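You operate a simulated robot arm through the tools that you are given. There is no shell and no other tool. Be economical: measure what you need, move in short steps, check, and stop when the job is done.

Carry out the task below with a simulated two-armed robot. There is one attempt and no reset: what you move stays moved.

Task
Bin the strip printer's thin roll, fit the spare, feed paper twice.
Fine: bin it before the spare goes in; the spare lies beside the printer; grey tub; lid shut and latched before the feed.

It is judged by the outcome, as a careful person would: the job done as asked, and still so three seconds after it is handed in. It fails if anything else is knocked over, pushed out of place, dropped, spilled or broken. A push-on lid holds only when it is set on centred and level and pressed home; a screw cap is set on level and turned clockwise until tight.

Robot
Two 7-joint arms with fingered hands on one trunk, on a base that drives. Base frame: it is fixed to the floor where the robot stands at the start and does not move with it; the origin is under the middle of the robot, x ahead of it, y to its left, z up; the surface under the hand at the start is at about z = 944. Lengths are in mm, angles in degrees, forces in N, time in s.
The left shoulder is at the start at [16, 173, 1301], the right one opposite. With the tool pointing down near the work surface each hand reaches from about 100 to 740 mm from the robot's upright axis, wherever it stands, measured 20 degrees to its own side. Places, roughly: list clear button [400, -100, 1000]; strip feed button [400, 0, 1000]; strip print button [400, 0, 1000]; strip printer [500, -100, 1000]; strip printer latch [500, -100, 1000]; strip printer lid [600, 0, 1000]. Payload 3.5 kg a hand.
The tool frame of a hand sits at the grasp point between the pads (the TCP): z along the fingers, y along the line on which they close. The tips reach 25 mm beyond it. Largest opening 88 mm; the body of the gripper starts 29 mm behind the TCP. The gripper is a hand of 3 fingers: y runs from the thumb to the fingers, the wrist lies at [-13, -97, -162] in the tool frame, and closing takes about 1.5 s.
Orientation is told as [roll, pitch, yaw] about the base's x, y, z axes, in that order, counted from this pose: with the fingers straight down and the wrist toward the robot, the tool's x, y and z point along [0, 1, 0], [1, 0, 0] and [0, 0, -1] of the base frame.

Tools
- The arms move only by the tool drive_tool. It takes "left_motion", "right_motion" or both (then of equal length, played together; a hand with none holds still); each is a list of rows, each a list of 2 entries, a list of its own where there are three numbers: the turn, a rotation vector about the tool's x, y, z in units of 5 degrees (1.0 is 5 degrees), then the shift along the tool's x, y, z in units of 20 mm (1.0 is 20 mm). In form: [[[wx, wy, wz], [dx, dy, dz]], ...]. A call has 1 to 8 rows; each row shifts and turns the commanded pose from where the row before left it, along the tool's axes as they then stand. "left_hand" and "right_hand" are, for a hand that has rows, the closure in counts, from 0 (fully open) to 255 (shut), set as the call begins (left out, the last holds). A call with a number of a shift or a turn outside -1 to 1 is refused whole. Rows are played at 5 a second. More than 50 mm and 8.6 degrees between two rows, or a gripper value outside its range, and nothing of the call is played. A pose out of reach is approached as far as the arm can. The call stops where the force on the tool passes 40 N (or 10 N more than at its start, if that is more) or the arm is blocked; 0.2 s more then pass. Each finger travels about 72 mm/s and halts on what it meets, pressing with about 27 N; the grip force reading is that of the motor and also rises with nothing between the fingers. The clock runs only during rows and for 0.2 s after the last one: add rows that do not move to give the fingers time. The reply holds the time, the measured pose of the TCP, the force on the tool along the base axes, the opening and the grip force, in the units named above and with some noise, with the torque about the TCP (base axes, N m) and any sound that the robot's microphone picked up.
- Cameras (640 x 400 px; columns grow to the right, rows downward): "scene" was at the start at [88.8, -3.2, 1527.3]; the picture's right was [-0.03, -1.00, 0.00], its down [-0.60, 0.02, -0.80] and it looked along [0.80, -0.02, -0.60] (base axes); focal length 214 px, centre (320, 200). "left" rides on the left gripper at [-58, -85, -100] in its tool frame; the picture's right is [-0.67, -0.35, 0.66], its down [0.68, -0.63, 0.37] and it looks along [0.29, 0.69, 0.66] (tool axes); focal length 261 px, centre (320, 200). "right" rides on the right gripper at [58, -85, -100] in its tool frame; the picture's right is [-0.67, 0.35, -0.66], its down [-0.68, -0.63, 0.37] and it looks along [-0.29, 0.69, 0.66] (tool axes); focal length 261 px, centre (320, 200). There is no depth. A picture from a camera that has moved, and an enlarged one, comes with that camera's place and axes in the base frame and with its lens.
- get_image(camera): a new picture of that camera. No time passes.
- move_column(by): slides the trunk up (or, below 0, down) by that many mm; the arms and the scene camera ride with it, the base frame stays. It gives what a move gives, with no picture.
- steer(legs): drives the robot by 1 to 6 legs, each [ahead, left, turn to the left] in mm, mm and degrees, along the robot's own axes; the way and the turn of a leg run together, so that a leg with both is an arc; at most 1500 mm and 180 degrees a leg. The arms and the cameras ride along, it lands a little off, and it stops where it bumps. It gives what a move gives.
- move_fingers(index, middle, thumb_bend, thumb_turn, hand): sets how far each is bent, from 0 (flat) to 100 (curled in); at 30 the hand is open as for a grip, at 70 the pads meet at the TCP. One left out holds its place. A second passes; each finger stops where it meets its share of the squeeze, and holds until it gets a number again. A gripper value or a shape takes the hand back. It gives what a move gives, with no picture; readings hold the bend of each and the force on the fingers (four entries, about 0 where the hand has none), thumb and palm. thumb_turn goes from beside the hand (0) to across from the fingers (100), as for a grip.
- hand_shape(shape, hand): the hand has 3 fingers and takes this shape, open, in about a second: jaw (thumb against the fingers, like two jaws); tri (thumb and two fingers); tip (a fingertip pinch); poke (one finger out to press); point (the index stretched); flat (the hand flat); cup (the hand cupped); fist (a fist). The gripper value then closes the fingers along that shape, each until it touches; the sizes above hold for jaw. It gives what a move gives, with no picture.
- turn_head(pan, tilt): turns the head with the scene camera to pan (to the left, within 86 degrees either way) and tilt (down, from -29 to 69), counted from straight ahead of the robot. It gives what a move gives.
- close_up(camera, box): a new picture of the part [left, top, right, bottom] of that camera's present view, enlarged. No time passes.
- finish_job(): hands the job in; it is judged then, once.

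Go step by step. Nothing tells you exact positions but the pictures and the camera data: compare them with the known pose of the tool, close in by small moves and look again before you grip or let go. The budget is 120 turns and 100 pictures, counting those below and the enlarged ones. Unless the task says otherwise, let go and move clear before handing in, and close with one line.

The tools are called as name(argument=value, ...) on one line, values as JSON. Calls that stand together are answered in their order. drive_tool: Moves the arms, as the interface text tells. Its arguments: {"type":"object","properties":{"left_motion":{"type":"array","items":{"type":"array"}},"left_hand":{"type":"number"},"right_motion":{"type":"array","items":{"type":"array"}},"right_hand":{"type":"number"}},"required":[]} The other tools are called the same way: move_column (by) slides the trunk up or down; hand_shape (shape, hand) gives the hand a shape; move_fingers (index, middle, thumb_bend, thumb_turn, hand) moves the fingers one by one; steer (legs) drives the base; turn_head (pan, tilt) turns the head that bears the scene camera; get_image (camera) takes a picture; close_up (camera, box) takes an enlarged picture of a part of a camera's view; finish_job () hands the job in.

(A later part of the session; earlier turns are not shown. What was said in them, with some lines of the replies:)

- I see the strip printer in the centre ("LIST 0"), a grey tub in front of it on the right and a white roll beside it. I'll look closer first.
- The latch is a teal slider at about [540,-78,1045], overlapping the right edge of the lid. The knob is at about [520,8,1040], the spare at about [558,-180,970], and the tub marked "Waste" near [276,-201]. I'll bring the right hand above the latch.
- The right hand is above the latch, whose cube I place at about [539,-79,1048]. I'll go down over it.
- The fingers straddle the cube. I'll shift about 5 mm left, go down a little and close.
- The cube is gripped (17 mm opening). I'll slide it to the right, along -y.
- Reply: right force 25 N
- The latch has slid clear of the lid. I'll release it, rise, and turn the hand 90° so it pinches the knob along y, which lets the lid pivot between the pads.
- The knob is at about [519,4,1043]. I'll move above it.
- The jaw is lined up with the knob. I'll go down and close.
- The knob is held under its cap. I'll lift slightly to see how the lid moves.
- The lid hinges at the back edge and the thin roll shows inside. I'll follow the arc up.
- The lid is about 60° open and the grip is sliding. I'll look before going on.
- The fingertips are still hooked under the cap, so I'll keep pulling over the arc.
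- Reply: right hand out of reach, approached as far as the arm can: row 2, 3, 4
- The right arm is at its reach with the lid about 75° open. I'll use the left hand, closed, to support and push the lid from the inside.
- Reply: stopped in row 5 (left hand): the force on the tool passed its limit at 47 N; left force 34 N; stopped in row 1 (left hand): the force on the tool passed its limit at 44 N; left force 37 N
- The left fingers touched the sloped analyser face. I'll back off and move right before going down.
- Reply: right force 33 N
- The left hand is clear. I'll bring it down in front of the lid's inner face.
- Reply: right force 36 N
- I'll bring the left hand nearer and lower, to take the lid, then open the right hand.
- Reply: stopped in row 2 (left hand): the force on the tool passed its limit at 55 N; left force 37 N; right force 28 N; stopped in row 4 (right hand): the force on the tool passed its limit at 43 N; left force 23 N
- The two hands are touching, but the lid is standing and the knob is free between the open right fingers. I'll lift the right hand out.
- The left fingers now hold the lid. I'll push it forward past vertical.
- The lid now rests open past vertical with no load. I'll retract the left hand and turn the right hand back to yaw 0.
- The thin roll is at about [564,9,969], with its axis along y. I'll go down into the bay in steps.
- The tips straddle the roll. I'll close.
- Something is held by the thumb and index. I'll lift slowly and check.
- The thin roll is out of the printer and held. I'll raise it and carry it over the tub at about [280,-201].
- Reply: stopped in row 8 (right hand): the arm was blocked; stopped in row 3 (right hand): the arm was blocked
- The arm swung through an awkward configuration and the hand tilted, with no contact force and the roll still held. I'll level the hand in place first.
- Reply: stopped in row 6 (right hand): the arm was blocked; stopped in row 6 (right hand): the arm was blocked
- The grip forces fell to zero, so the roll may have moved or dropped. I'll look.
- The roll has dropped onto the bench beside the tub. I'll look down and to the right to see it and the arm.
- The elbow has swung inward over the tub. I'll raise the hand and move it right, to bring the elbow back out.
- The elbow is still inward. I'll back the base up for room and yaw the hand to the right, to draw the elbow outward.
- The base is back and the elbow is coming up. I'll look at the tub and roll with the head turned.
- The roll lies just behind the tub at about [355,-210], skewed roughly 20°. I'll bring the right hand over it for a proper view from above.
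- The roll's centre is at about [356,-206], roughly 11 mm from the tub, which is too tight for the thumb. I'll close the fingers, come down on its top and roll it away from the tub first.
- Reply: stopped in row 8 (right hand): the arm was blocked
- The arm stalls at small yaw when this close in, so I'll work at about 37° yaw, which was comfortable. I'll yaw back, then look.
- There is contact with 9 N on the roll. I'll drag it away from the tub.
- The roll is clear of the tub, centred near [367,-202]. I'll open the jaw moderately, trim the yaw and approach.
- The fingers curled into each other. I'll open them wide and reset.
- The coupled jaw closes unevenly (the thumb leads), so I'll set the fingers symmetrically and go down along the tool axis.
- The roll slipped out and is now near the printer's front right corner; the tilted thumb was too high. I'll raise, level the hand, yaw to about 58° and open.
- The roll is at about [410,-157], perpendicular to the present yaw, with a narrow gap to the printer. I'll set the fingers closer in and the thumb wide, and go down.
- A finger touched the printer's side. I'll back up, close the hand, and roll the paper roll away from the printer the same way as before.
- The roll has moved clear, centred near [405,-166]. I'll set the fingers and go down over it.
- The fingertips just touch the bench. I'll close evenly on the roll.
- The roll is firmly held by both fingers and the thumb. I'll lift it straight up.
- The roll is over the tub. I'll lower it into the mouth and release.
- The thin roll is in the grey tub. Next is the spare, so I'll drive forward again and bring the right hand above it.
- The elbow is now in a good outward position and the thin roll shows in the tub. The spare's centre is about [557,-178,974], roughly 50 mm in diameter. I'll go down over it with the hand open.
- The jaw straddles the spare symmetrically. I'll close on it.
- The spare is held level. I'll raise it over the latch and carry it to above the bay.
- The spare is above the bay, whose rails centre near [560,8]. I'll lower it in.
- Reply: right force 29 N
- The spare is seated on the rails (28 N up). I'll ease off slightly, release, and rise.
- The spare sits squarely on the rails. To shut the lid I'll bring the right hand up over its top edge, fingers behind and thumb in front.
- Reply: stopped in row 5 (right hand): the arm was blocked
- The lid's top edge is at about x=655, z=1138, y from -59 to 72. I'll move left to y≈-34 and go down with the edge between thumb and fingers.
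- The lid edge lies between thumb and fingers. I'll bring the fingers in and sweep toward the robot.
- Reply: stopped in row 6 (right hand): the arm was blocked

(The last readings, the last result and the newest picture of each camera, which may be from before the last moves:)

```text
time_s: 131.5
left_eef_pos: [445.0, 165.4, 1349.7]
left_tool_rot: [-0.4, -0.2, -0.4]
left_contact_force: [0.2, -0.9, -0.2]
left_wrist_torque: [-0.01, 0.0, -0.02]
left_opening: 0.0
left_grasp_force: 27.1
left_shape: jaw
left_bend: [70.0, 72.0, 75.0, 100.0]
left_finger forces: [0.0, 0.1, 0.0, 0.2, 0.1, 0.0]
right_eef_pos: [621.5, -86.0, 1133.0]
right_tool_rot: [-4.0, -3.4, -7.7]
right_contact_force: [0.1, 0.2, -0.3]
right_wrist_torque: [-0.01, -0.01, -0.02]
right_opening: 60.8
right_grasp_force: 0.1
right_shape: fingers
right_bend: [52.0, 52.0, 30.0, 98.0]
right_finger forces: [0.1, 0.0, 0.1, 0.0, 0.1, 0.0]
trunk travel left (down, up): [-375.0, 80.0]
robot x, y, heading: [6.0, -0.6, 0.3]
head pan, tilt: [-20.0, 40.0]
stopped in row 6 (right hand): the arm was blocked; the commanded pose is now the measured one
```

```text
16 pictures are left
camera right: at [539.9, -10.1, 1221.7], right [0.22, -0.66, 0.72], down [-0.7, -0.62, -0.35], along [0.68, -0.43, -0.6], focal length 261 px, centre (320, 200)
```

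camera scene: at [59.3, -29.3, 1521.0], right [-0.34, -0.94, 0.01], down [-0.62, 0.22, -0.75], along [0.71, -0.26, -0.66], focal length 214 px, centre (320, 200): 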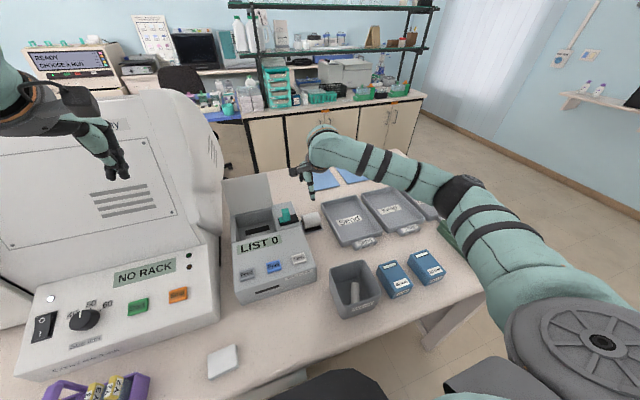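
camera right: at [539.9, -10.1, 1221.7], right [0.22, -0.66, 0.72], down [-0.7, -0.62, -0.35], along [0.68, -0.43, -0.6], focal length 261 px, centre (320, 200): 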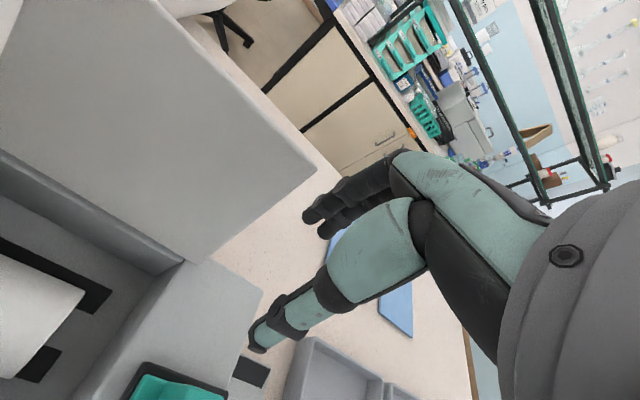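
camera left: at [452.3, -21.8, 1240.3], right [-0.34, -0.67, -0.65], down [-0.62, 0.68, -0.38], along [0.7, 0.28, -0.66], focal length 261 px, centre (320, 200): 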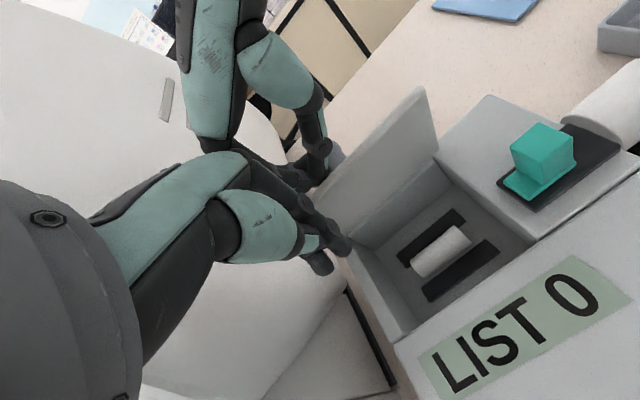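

The arm stalls when pulled back at this yaw, and the hand slid off sideways. I'll put it forward again with the lid between thumb and fingers, and do the pull with the base instead.

drive_tool(right_motion=[[[0.2, 0.25, -0.5], [0, 0.7, 0]], [[0.2, 0.25, -0.5], [0, 0.7, 0]], [[0.2, 0.25, -0.5], [0, 0.7, 0]], [[0, 0, 0], [0, 0.6, 0]], [[0, 0, 0], [0.8, 0, 0]], [[0, 0, 0], [0.8, 0, 0]], [[0, 0, 0], [0.8, 0, 0.2]], [[0, 0, 0], [0, 0, 0]]])

steer(legs=[[-75, 0, 0]])

get_image(camera="right")

```text
time_s: 133.3
left_eef_pos: [444.6, 165.5, 1350.0]
left_tool_rot: [-0.4, -0.2, -0.3]
left_contact_force: [-1.0, 1.0, 0.7]
left_wrist_torque: [-0.01, 0.01, 0.01]
left_opening: 0.0
left_grasp_force: 26.9
left_shape: jaw
left_bend: [70.0, 72.0, 75.0, 100.0]
left_finger forces: [0.0, 0.0, 0.1, 0.0, 0.0, 0.0]
right_eef_pos: [674.0, -38.7, 1129.6]
right_tool_rot: [-0.2, 0.0, -0.1]
right_contact_force: [-0.1, 0.2, -0.9]
right_wrist_torque: [0.01, 0.03, 0.0]
right_opening: 61.0
right_grasp_force: 0.0
right_shape: fingers
right_bend: [52.0, 52.0, 30.0, 98.0]
right_finger forces: [0.0, 0.0, 0.1, 0.0, 0.1, 0.1]
trunk travel left (down, up): [-375.0, 80.0]
robot x, y, heading: [9.6, 3.0, 0.4]
head pan, tilt: [-20.0, 40.0]
```

```text
time_s: 134.3
left_eef_pos: [372.7, 166.0, 1349.5]
left_tool_rot: [-0.5, -0.1, -0.2]
left_contact_force: [0.0, 0.1, -0.1]
left_wrist_torque: [-0.03, 0.0, 0.0]
left_opening: 0.0
left_grasp_force: 26.8
left_shape: jaw
left_bend: [70.0, 72.0, 75.0, 100.0]
left_finger forces: [0.1, 0.0, 0.1, 0.0, 0.0, 0.1]
right_eef_pos: [602.8, -36.8, 1127.6]
right_tool_rot: [-0.4, 0.1, 0.0]
right_contact_force: [-4.0, 0.3, 3.8]
right_wrist_torque: [0.01, 0.28, 0.02]
right_opening: 71.3
right_grasp_force: 2.6
right_shape: fingers
right_bend: [52.0, 52.0, 19.0, 97.0]
right_finger forces: [0.0, 0.0, 0.0, 0.0, 5.7, 0.1]
trunk travel left (down, up): [-375.0, 80.0]
robot x, y, heading: [-69.5, 3.3, 0.5]
head pan, tilt: [-20.0, 40.0]
```

```text
15 pictures are left
camera right: at [517.2, 20.4, 1226.9], right [0.35, -0.67, 0.66], down [-0.63, -0.69, -0.36], along [0.69, -0.29, -0.66], focal length 261 px, centre (320, 200)
```

right: 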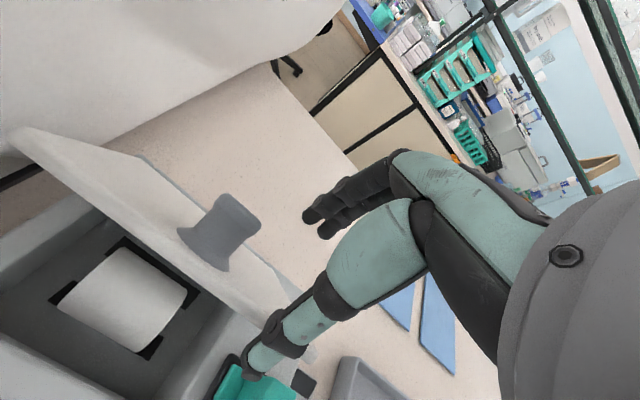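

The lid is past vertical and leaning on the thumb. I'll lower the hand and back off so the lid comes down gently.

drive_tool(right_motion=[[[0, 0, 0], [0, 0, 0.6]], [[0, 0, 0], [0, 0, 0.6]], [[0, 0, 0], [0, 0, 0.5]], [[0, 0, 0], [0, 0, 0]]])

steer(legs=[[-90, 0, 0]])

get_image(camera="right")

close_up(camera="scene", box=[190, 110, 350, 270])

```text
time_s: 135.0
left_eef_pos: [362.5, 163.8, 1353.9]
left_tool_rot: [-0.4, -0.6, -0.4]
left_contact_force: [-0.1, 0.1, -0.1]
left_wrist_torque: [-0.04, -0.01, -0.04]
left_opening: 0.1
left_grasp_force: 27.1
left_shape: jaw
left_bend: [70.0, 72.0, 75.0, 100.0]
left_finger forces: [0.0, 0.1, 0.0, 0.0, 0.0, 0.0]
right_eef_pos: [593.7, -37.4, 1115.5]
right_tool_rot: [-0.3, -0.6, 0.2]
right_contact_force: [-15.5, -2.0, 15.7]
right_wrist_torque: [0.02, 0.94, 0.04]
right_opening: 77.4
right_grasp_force: 10.8
right_shape: fingers
right_bend: [52.0, 52.0, 4.0, 97.0]
right_finger forces: [0.0, 0.0, 0.0, 0.1, 21.5, 0.0]
trunk travel left (down, up): [-375.0, 80.0]
robot x, y, heading: [-65.3, 2.0, 0.3]
head pan, tilt: [-20.0, 40.0]
stopped in row 3 (right hand): the force on the tool passed its limit at 42 N (the readings are from after the stop); the commanded pose is now the measured one
```

```text
time_s: 136.1
left_eef_pos: [289.3, 164.8, 1347.6]
left_tool_rot: [-0.4, 0.1, -0.2]
left_contact_force: [1.3, 0.2, -0.1]
left_wrist_torque: [-0.01, 0.02, -0.01]
left_opening: 0.0
left_grasp_force: 26.6
left_shape: jaw
left_bend: [70.0, 72.0, 75.0, 100.0]
left_finger forces: [0.1, 0.1, 0.1, 0.0, 0.0, 0.0]
right_eef_pos: [518.0, -38.6, 1103.8]
right_tool_rot: [-0.3, 0.1, 0.0]
right_contact_force: [0.5, 0.3, 0.5]
right_wrist_torque: [0.01, 0.02, -0.01]
right_opening: 61.7
right_grasp_force: 0.1
right_shape: fingers
right_bend: [52.0, 52.0, 30.0, 98.0]
right_finger forces: [0.0, 0.1, 0.0, 0.0, 0.0, 0.0]
trunk travel left (down, up): [-375.0, 80.0]
robot x, y, heading: [-156.6, -5.2, 0.4]
head pan, tilt: [-20.0, 40.0]
```

```text
14 pictures are left
camera right: at [433.0, 20.6, 1203.3], right [0.35, -0.67, 0.66], down [-0.63, -0.69, -0.36], along [0.69, -0.29, -0.66], focal length 261 px, centre (320, 200)
```

right: 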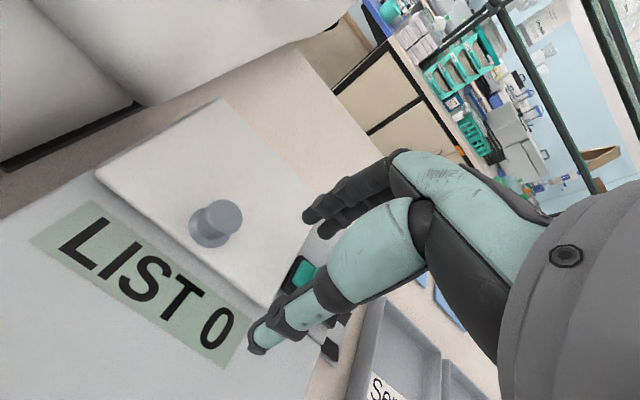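

```text
2.50 times, centred on (270, 190) of scene
camera zoom: at [-66.6, -29.6, 1520.4], right [-0.34, -0.94, 0.01], down [-0.62, 0.22, -0.75], along [0.71, -0.26, -0.66], focal length 536 px, centre (445, 225)
```

zoom: 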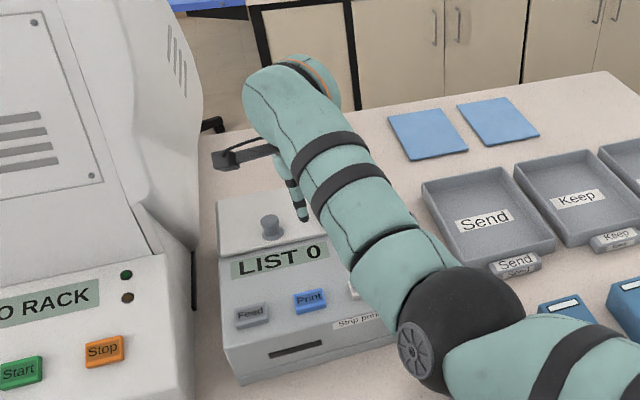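

The lid is down. Next I'll push the latch back over it, using the base to bring the hand to the right of the latch and then closing the fingers.

steer(legs=[[22, -100, 0]])

move_fingers(hand="right", index=70, middle=70, thumb_bend=67, thumb_turn=100)

get_image(camera="right")

```text
time_s: 137.2
left_eef_pos: [305.2, 71.7, 1349.0]
left_tool_rot: [-0.6, -0.2, 0.0]
left_contact_force: [0.5, -0.4, -0.1]
left_wrist_torque: [-0.01, 0.03, 0.03]
left_opening: 0.0
left_grasp_force: 27.5
left_shape: jaw
left_bend: [70.0, 72.0, 75.0, 100.0]
left_finger forces: [0.0, 0.0, 0.1, 0.0, 0.0, 0.1]
right_eef_pos: [535.8, -131.6, 1108.0]
right_tool_rot: [-0.5, -0.3, 0.4]
right_contact_force: [0.1, 0.7, -0.3]
right_wrist_torque: [0.03, -0.02, -0.01]
right_opening: 61.6
right_grasp_force: 0.1
right_shape: fingers
right_bend: [52.0, 52.0, 30.0, 98.0]
right_finger forces: [0.0, 0.1, 0.0, 0.0, 0.0, 0.0]
trunk travel left (down, up): [-375.0, 80.0]
robot x, y, heading: [-132.4, -100.6, 0.6]
head pan, tilt: [-20.0, 40.0]
```

```text
time_s: 138.2
left_eef_pos: [305.3, 66.8, 1350.8]
left_tool_rot: [-0.4, -0.2, -0.1]
left_contact_force: [-0.7, 0.3, -0.2]
left_wrist_torque: [0.03, 0.01, -0.02]
left_opening: 0.0
left_grasp_force: 27.4
left_shape: jaw
left_bend: [70.0, 72.0, 75.0, 100.0]
left_finger forces: [0.0, 0.0, 0.0, 0.0, 0.1, 0.0]
right_eef_pos: [535.6, -134.1, 1108.4]
right_tool_rot: [-0.3, -0.2, 0.3]
right_contact_force: [-0.4, 0.2, -0.3]
right_wrist_torque: [0.01, -0.02, 0.03]
right_opening: 2.1
right_grasp_force: 0.0
right_shape: fingers
right_bend: [70.0, 70.0, 67.0, 100.0]
right_finger forces: [0.0, 0.0, 0.0, 0.0, 0.0, 0.0]
trunk travel left (down, up): [-375.0, 80.0]
robot x, y, heading: [-131.8, -97.6, 0.6]
head pan, tilt: [-20.0, 40.0]
```

```text
12 pictures are left
camera right: at [449.3, -76.9, 1206.7], right [0.35, -0.66, 0.66], down [-0.62, -0.69, -0.36], along [0.7, -0.28, -0.66], focal length 261 px, centre (320, 200)
```

right: 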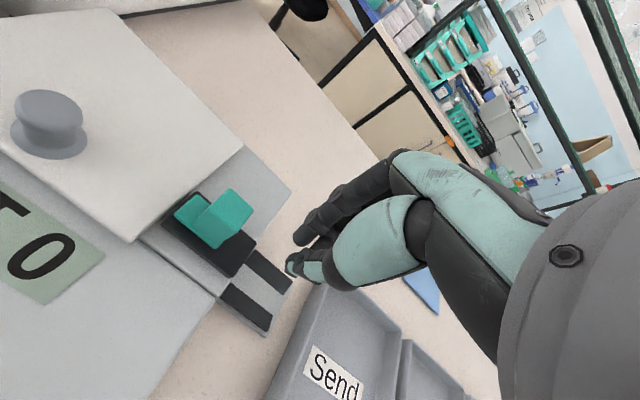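

The latch cube is at about y=-92. I'll lower the closed fingertips to its right and push left.

drive_tool(right_motion=[[[0, 0, 0], [0, 0.2, 0.8]], [[0, 0, 0], [0, 0, 0.8]], [[0, 0, 0], [0, 0, 0.5]], [[0, 0, 0], [0.3, 0, 0]], [[0, 0, 0], [0.3, 0, 0]], [[0, 0, 0], [0.3, 0, 0]], [[0, 0, 0], [0, 0, 0]]])

drive_tool(right_motion=[[[0, 0, 0], [0.2, 0, 0]], [[0, 0, 0], [0.2, 0, 0]], [[0, 0, 0], [0, 0, 0]]])

get_image(camera="right")

```text
time_s: 139.8
left_eef_pos: [305.0, 66.4, 1350.1]
left_tool_rot: [-0.5, -0.2, 0.0]
left_contact_force: [0.4, -0.9, 0.1]
left_wrist_torque: [0.01, 0.01, -0.03]
left_opening: 0.1
left_grasp_force: 27.5
left_shape: jaw
left_bend: [70.0, 72.0, 75.0, 100.0]
left_finger forces: [0.0, 0.1, 0.1, 0.0, 0.1, 0.1]
right_eef_pos: [540.4, -116.4, 1065.7]
right_tool_rot: [-0.4, -0.2, 0.3]
right_contact_force: [-0.2, 0.3, 0.1]
right_wrist_torque: [0.01, 0.0, 0.02]
right_opening: 2.1
right_grasp_force: 0.2
right_shape: fingers
right_bend: [70.0, 70.0, 67.0, 100.0]
right_finger forces: [0.1, 0.1, 0.1, 0.0, 0.1, 0.0]
trunk travel left (down, up): [-375.0, 80.0]
robot x, y, heading: [-131.7, -99.3, 0.4]
head pan, tilt: [-20.0, 40.0]
```

```text
time_s: 140.6
left_eef_pos: [304.5, 66.3, 1349.3]
left_tool_rot: [-0.4, -0.3, -0.1]
left_contact_force: [-0.2, -0.3, -0.2]
left_wrist_torque: [0.0, 0.0, 0.02]
left_opening: 0.0
left_grasp_force: 26.9
left_shape: jaw
left_bend: [70.0, 72.0, 75.0, 100.0]
left_finger forces: [0.0, 0.0, 0.1, 0.0, 0.0, 0.0]
right_eef_pos: [539.2, -108.2, 1066.3]
right_tool_rot: [-0.4, -0.2, 0.3]
right_contact_force: [-0.3, -1.3, -0.5]
right_wrist_torque: [-0.01, 0.01, 0.0]
right_opening: 2.2
right_grasp_force: 1.0
right_shape: fingers
right_bend: [70.0, 70.0, 67.0, 100.0]
right_finger forces: [1.3, 0.1, 0.0, 0.0, 0.1, 0.0]
trunk travel left (down, up): [-375.0, 80.0]
robot x, y, heading: [-131.5, -101.9, 0.5]
head pan, tilt: [-20.0, 40.0]
```

```text
11 pictures are left
camera right: at [453.3, -51.4, 1164.3], right [0.35, -0.67, 0.66], down [-0.62, -0.69, -0.36], along [0.7, -0.28, -0.66], focal length 261 px, centre (320, 200)
```

right: 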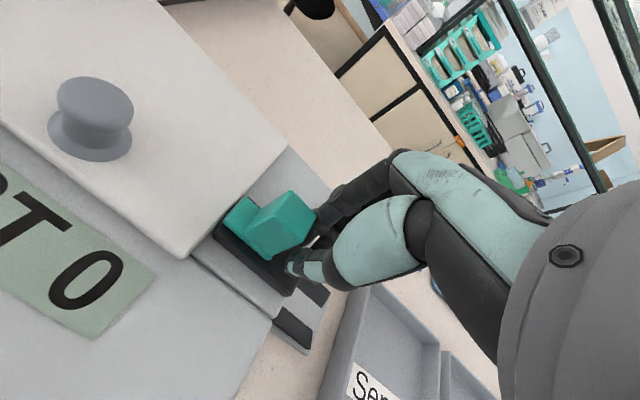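

Contact is just made. I'll push about 25 mm.

drive_tool(right_motion=[[[0, 0, 0], [0.3, 0, 0]], [[0, 0, 0], [0.3, 0, 0]], [[0, 0, 0], [0.3, 0, 0]], [[0, 0, 0], [0.3, 0, 0]], [[0, 0, 0], [0.2, 0, 0]], [[0, 0, 0], [0, 0, 0]]])

get_image(camera="right")

```text
time_s: 142.0
left_eef_pos: [306.6, 61.8, 1349.9]
left_tool_rot: [-0.3, -0.1, -0.1]
left_contact_force: [-1.0, 0.1, -0.6]
left_wrist_torque: [-0.01, 0.0, 0.01]
left_opening: 0.1
left_grasp_force: 27.1
left_shape: jaw
left_bend: [70.0, 72.0, 75.0, 100.0]
left_finger forces: [0.0, 0.1, 0.0, 0.0, 0.0, 0.1]
right_eef_pos: [538.6, -94.0, 1066.8]
right_tool_rot: [-0.2, -0.2, 0.1]
right_contact_force: [4.1, -17.1, -0.5]
right_wrist_torque: [-0.2, -0.02, -0.19]
right_opening: 4.7
right_grasp_force: 8.4
right_shape: fingers
right_bend: [67.0, 70.0, 67.0, 100.0]
right_finger forces: [17.2, 0.0, 0.0, 0.0, 0.0, 0.0]
right hand out of reach, approached as far as the arm can: row 4
trunk travel left (down, up): [-375.0, 80.0]
robot x, y, heading: [-127.8, -99.4, 0.4]
head pan, tilt: [-20.0, 40.0]
```

```text
10 pictures are left
camera right: at [451.9, -36.8, 1165.6], right [0.35, -0.67, 0.66], down [-0.63, -0.69, -0.37], along [0.7, -0.28, -0.66], focal length 261 px, centre (320, 200)
```

right: 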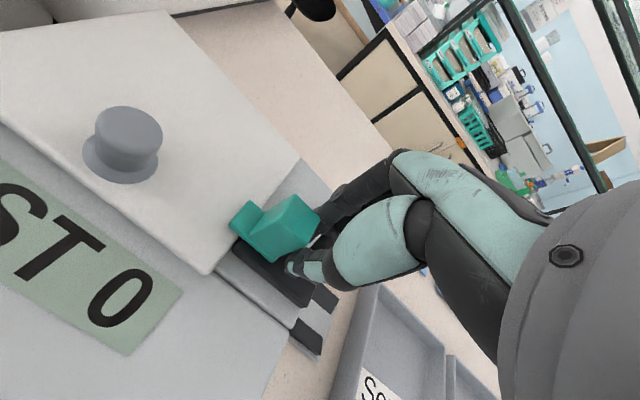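

The latch tongue is back at its original place over the lid edge. I'll withdraw the right hand and bring the closed left hand above the Feed button.

drive_tool(right_motion=[[[0, 0, 0], [-0.6, 0, 0]], [[0, 0, 0], [-0.5, 0, -0.3]], [[0, 0, 0], [0, 0, -1]], [[0, 0, 0], [0, 0, -1]], [[0, 0, 0], [0, 0, -1]], [[0, 0, 0], [0, 0, -0.5]]], left_motion=[[[0, 0, 0], [0, 0.8, 1]], [[0, 0, 0], [0, 0.8, 1]], [[0, 0, 0], [0, 0.8, 1]], [[0, 0, 0], [0, 0.8, 1]], [[0, 0, 0], [-0.2, 0.8, 1]], [[0, 0, 0], [-0.2, 0.7, 1]]])

drive_tool(left_motion=[[[0, 0, 0], [0, 0, 1]], [[0, 0, 0], [0, 0, 1]], [[0, 0, 0], [0, 0, 1]], [[0, 0, 0], [0, 0, 1]], [[0, 0, 0], [0, 0, 1]], [[0, 0, 0], [0, 0, 1]], [[0, 0, 0], [0, 0, 0]]])

get_image(camera="left")

close_up(camera="scene", box=[200, 140, 360, 280])

```text
time_s: 143.4
left_eef_pos: [399.2, 57.3, 1230.3]
left_tool_rot: [-0.4, -0.1, -0.1]
left_contact_force: [0.6, -0.5, 0.4]
left_wrist_torque: [-0.01, 0.02, 0.0]
left_opening: 0.0
left_grasp_force: 26.8
left_shape: jaw
left_bend: [70.0, 72.0, 75.0, 100.0]
left_finger forces: [0.0, 0.1, 0.0, 0.0, 0.1, 0.1]
right_eef_pos: [536.6, -109.4, 1141.9]
right_tool_rot: [-0.3, -0.2, 0.4]
right_contact_force: [-0.2, -0.2, 0.1]
right_wrist_torque: [0.03, 0.02, -0.01]
right_opening: 2.0
right_grasp_force: 0.1
right_shape: fingers
right_bend: [70.0, 70.0, 67.0, 100.0]
right_finger forces: [0.0, 0.0, 0.0, 0.0, 0.0, 0.1]
trunk travel left (down, up): [-375.0, 80.0]
robot x, y, heading: [-133.3, -98.2, 0.4]
head pan, tilt: [-20.0, 40.0]
```

```text
time_s: 145.0
left_eef_pos: [399.1, 55.5, 1109.4]
left_tool_rot: [-0.4, -0.2, -0.1]
left_contact_force: [-0.4, 0.4, 0.9]
left_wrist_torque: [0.01, 0.0, 0.02]
left_opening: 0.0
left_grasp_force: 27.3
left_shape: jaw
left_bend: [70.0, 72.0, 75.0, 100.0]
left_finger forces: [0.1, 0.1, 0.0, 0.0, 0.0, 0.1]
right_eef_pos: [537.2, -108.8, 1142.4]
right_tool_rot: [-0.3, -0.3, 0.2]
right_contact_force: [-0.3, 0.2, -0.3]
right_wrist_torque: [-0.03, 0.02, 0.0]
right_opening: 2.1
right_grasp_force: 0.0
right_shape: fingers
right_bend: [70.0, 70.0, 67.0, 100.0]
right_finger forces: [0.0, 0.0, 0.1, 0.0, 0.0, 0.0]
trunk travel left (down, up): [-375.0, 80.0]
robot x, y, heading: [-132.0, -100.7, 0.4]
head pan, tilt: [-20.0, 40.0]
```

```text
9 pictures are left
camera left: at [313.4, -1.3, 1209.5], right [-0.35, -0.67, -0.65], down [-0.63, 0.68, -0.37], along [0.7, 0.28, -0.66], focal length 261 px, centre (320, 200)
```

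left: 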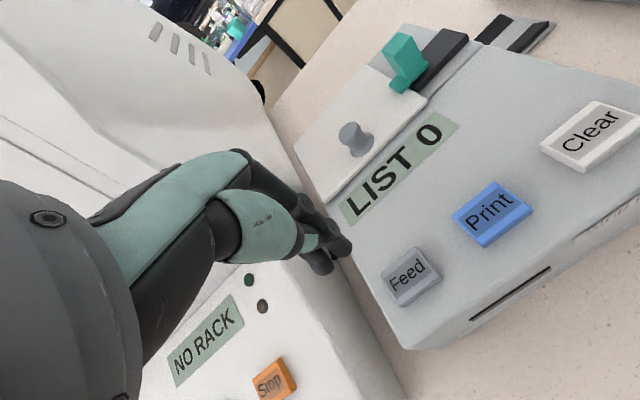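

```text
2.86 times, centred on (280, 210) of scene
camera zoom: at [-51.5, -128.7, 1521.0], right [-0.33, -0.94, 0.01], down [-0.62, 0.21, -0.75], along [0.71, -0.26, -0.66], focal length 613 px, centre (434, 171)
```

zoom: 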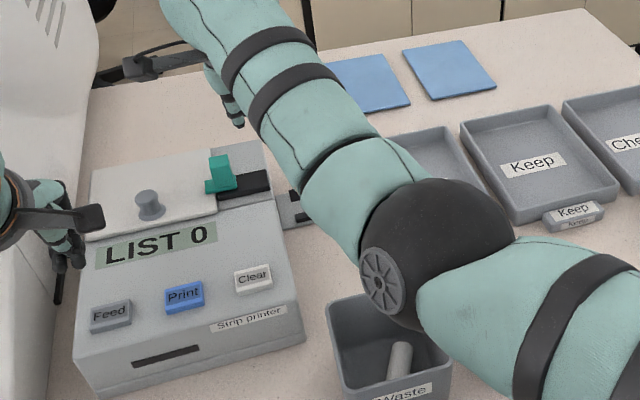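

The latch sits over the lid edge. The Feed button is at about [396,47,1015], so I'll move over it and go down close.

drive_tool(left_motion=[[[0, 0, 0], [-0.42, -0.15, 0.7]], [[0, 0, 0], [0, 0, 0.7]], [[0, 0, 0], [0, 0, 0.7]], [[0, 0, 0], [0, 0, 0.6]], [[0, 0, 0], [0, 0, 0]]])

get_image(camera="left")

```text
time_s: 146.2
left_eef_pos: [396.3, 48.7, 1056.2]
left_tool_rot: [-0.5, -0.3, -0.2]
left_contact_force: [0.0, -0.9, -0.1]
left_wrist_torque: [0.0, 0.01, -0.01]
left_opening: 0.1
left_grasp_force: 26.4
left_shape: jaw
left_bend: [70.0, 72.0, 75.0, 100.0]
left_finger forces: [0.0, 0.0, 0.1, 0.0, 0.0, 0.1]
right_eef_pos: [535.6, -110.3, 1142.5]
right_tool_rot: [-0.2, -0.2, 0.3]
right_contact_force: [-0.2, -0.2, 0.9]
right_wrist_torque: [0.0, 0.01, -0.01]
right_opening: 2.3
right_grasp_force: 0.0
right_shape: fingers
right_bend: [70.0, 70.0, 67.0, 100.0]
right_finger forces: [0.1, 0.1, 0.1, 0.1, 0.0, 0.0]
trunk travel left (down, up): [-375.0, 80.0]
robot x, y, heading: [-132.3, -99.3, 0.4]
head pan, tilt: [-20.0, 40.0]
```

```text
7 pictures are left
camera left: at [311.1, -9.2, 1155.6], right [-0.35, -0.67, -0.65], down [-0.63, 0.68, -0.37], along [0.7, 0.28, -0.66], focal length 261 px, centre (320, 200)
```

left: 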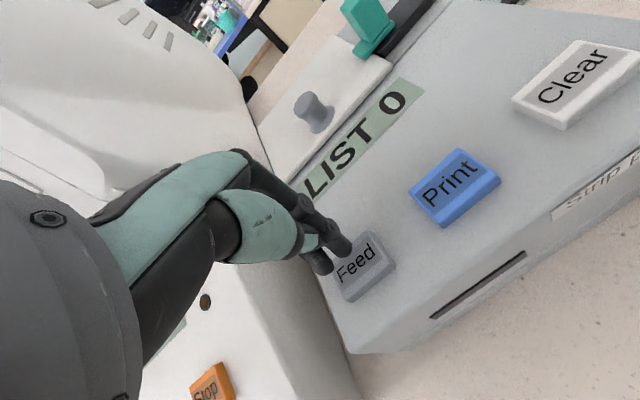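

drive_tool(left_motion=[[[0, 0, 0], [0, 0, 0.3]], [[0, 0, 0], [0, 0, 0.2]], [[0, 0, 0], [0, 0, 0.2]], [[0, 0, 0], [0, 0, 0]]])

```text
time_s: 147.2
left_eef_pos: [397.7, 46.8, 1043.9]
left_tool_rot: [-0.5, -0.3, 0.0]
left_contact_force: [5.4, 2.2, 16.6]
left_wrist_torque: [0.01, -0.1, 0.01]
left_opening: 0.0
left_grasp_force: 27.3
left_shape: jaw
left_bend: [70.0, 72.0, 75.0, 100.0]
left_finger forces: [17.3, 0.1, 0.0, 0.0, 0.0, 0.0]
right_eef_pos: [535.0, -109.2, 1143.9]
right_tool_rot: [-0.2, -0.3, 0.3]
right_contact_force: [-0.7, 0.4, 0.0]
right_wrist_torque: [0.0, 0.02, -0.01]
right_opening: 2.5
right_grasp_force: 0.1
right_shape: fingers
right_bend: [70.0, 70.0, 67.0, 100.0]
right_finger forces: [0.0, 0.0, 0.1, 0.0, 0.0, 0.0]
trunk travel left (down, up): [-375.0, 80.0]
robot x, y, heading: [-134.3, -97.3, 0.5]
head pan, tilt: [-20.0, 40.0]
heard: click
```

A click was heard on the first press. I'll lift and check the paper slot.

drive_tool(left_motion=[[[0, 0, 0], [0, 0, -0.6]], [[0, 0, 0], [0, 0, -0.5]], [[0, 0, 0], [0, 0, 0]], [[0, 0, 0], [0, 0, 0]], [[0, 0, 0], [0, 0, 0]], [[0, 0, 0], [0, 0, 0]]])

get_image(camera="left")

```text
time_s: 148.6
left_eef_pos: [395.9, 48.5, 1064.6]
left_tool_rot: [-0.4, -0.1, 0.0]
left_contact_force: [0.3, 0.0, -0.6]
left_wrist_torque: [-0.05, 0.0, 0.0]
left_opening: 0.0
left_grasp_force: 26.8
left_shape: jaw
left_bend: [70.0, 72.0, 75.0, 100.0]
left_finger forces: [0.0, 0.0, 0.0, 0.1, 0.0, 0.0]
right_eef_pos: [536.8, -109.5, 1143.4]
right_tool_rot: [-0.4, -0.3, 0.3]
right_contact_force: [0.3, -0.3, 0.9]
right_wrist_torque: [0.0, -0.01, -0.03]
right_opening: 2.2
right_grasp_force: 0.0
right_shape: fingers
right_bend: [70.0, 70.0, 67.0, 100.0]
right_finger forces: [0.1, 0.0, 0.0, 0.0, 0.0, 0.1]
trunk travel left (down, up): [-375.0, 80.0]
robot x, y, heading: [-134.2, -96.4, 0.4]
head pan, tilt: [-20.0, 40.0]
```

```text
6 pictures are left
camera left: at [310.4, -9.0, 1163.4], right [-0.35, -0.67, -0.65], down [-0.63, 0.68, -0.37], along [0.7, 0.28, -0.66], focal length 261 px, centre (320, 200)
```

left: 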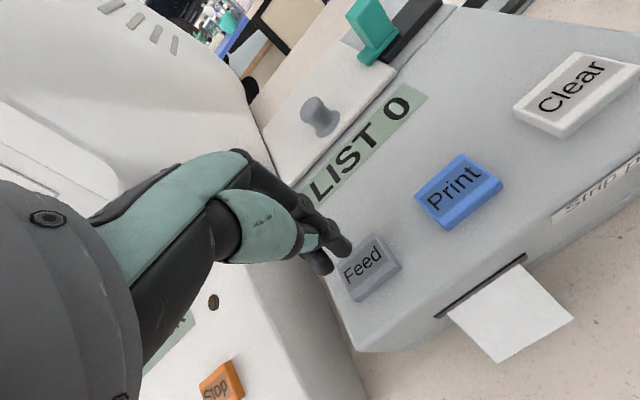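

Paper has come out of the slot, so the first feed worked. I'll press Feed a second time with the same stroke.

drive_tool(left_motion=[[[0, 0, 0], [0, 0, 0.6]], [[0, 0, 0], [0, 0, 0.3]], [[0, 0, 0], [0, 0, 0.2]], [[0, 0, 0], [0, 0, 0]]])

```text
time_s: 149.6
left_eef_pos: [397.1, 46.6, 1043.8]
left_tool_rot: [-0.5, -0.4, 0.0]
left_contact_force: [4.7, -0.5, 17.2]
left_wrist_torque: [-0.07, -0.1, 0.02]
left_opening: 0.0
left_grasp_force: 26.9
left_shape: jaw
left_bend: [70.0, 72.0, 75.0, 100.0]
left_finger forces: [18.3, 0.0, 0.0, 0.0, 0.0, 0.0]
right_eef_pos: [536.7, -109.8, 1142.9]
right_tool_rot: [-0.3, -0.2, 0.3]
right_contact_force: [0.7, 0.3, 0.1]
right_wrist_torque: [-0.02, 0.01, -0.02]
right_opening: 2.1
right_grasp_force: 0.0
right_shape: fingers
right_bend: [70.0, 70.0, 67.0, 100.0]
right_finger forces: [0.0, 0.1, 0.0, 0.1, 0.1, 0.0]
trunk travel left (down, up): [-375.0, 80.0]
robot x, y, heading: [-131.1, -96.3, 0.2]
head pan, tilt: [-20.0, 40.0]
heard: click
```

A second click was heard. I'll lift the left hand well clear and check the result.

drive_tool(left_motion=[[[0, 0, 0], [0, 0, -0.7]], [[0, 0, 0], [0, 0, -1]], [[0, 0, 0], [0, 0, -1]], [[0, 0, 0], [0, 0, -1]], [[0, 0, 0], [0, 0, -1]], [[0, 0, 0], [0, 0, -1]], [[0, 0, 0], [0, 0, -1]], [[0, 0, 0], [0, 0, 0]]])

get_image(camera="left")

get_image(camera="scene")

```text
time_s: 151.4
left_eef_pos: [397.2, 47.7, 1176.9]
left_tool_rot: [-0.5, -0.1, 0.0]
left_contact_force: [0.1, 0.5, -0.5]
left_wrist_torque: [0.0, 0.02, 0.03]
left_opening: 0.2
left_grasp_force: 27.0
left_shape: jaw
left_bend: [70.0, 72.0, 75.0, 100.0]
left_finger forces: [0.0, 0.0, 0.1, 0.0, 0.0, 0.0]
right_eef_pos: [537.2, -109.6, 1141.7]
right_tool_rot: [-0.3, -0.2, 0.3]
right_contact_force: [0.0, -0.2, 0.0]
right_wrist_torque: [0.03, -0.05, -0.01]
right_opening: 2.0
right_grasp_force: 0.0
right_shape: fingers
right_bend: [70.0, 70.0, 67.0, 100.0]
right_finger forces: [0.0, 0.0, 0.0, 0.1, 0.1, 0.1]
trunk travel left (down, up): [-375.0, 80.0]
robot x, y, heading: [-132.6, -100.0, 0.6]
head pan, tilt: [-20.0, 40.0]
```

```text
5 pictures are left
camera left: at [311.8, -8.6, 1275.7], right [-0.35, -0.67, -0.65], down [-0.63, 0.68, -0.37], along [0.7, 0.28, -0.66], focal length 261 px, centre (320, 200)
```

left: 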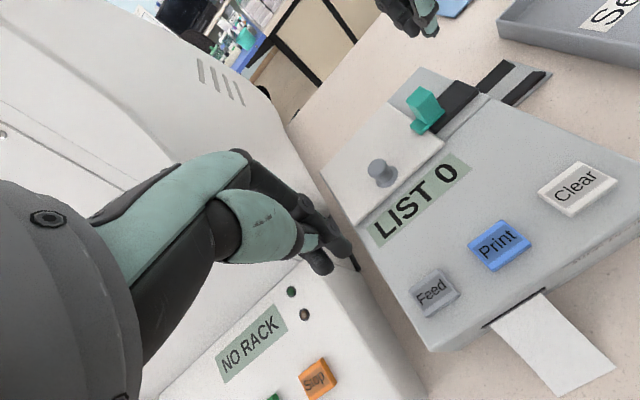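

```text
4 pictures are left
camera scene: at [-51.4, -128.6, 1520.9], right [-0.33, -0.94, 0.01], down [-0.62, 0.21, -0.75], along [0.71, -0.26, -0.66], focal length 214 px, centre (320, 200)
```

scene: 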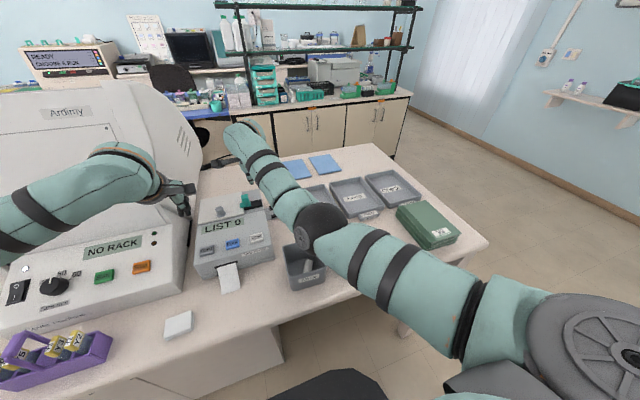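

The strip is longer after the second feed, the lid is shut with the latch over its edge, the thin roll is in the grey tub, and both hands are clear. I'm handing it in.

finish_job()

```text
The job is handed in.
```

The thin roll is in the grey tub, the spare is fitted, the lid is shut and latched, and the paper was fed twice; the thin roll fell to the bench once on the way to the tub, and a hand touched the analyser and the printer's side without visible effect.
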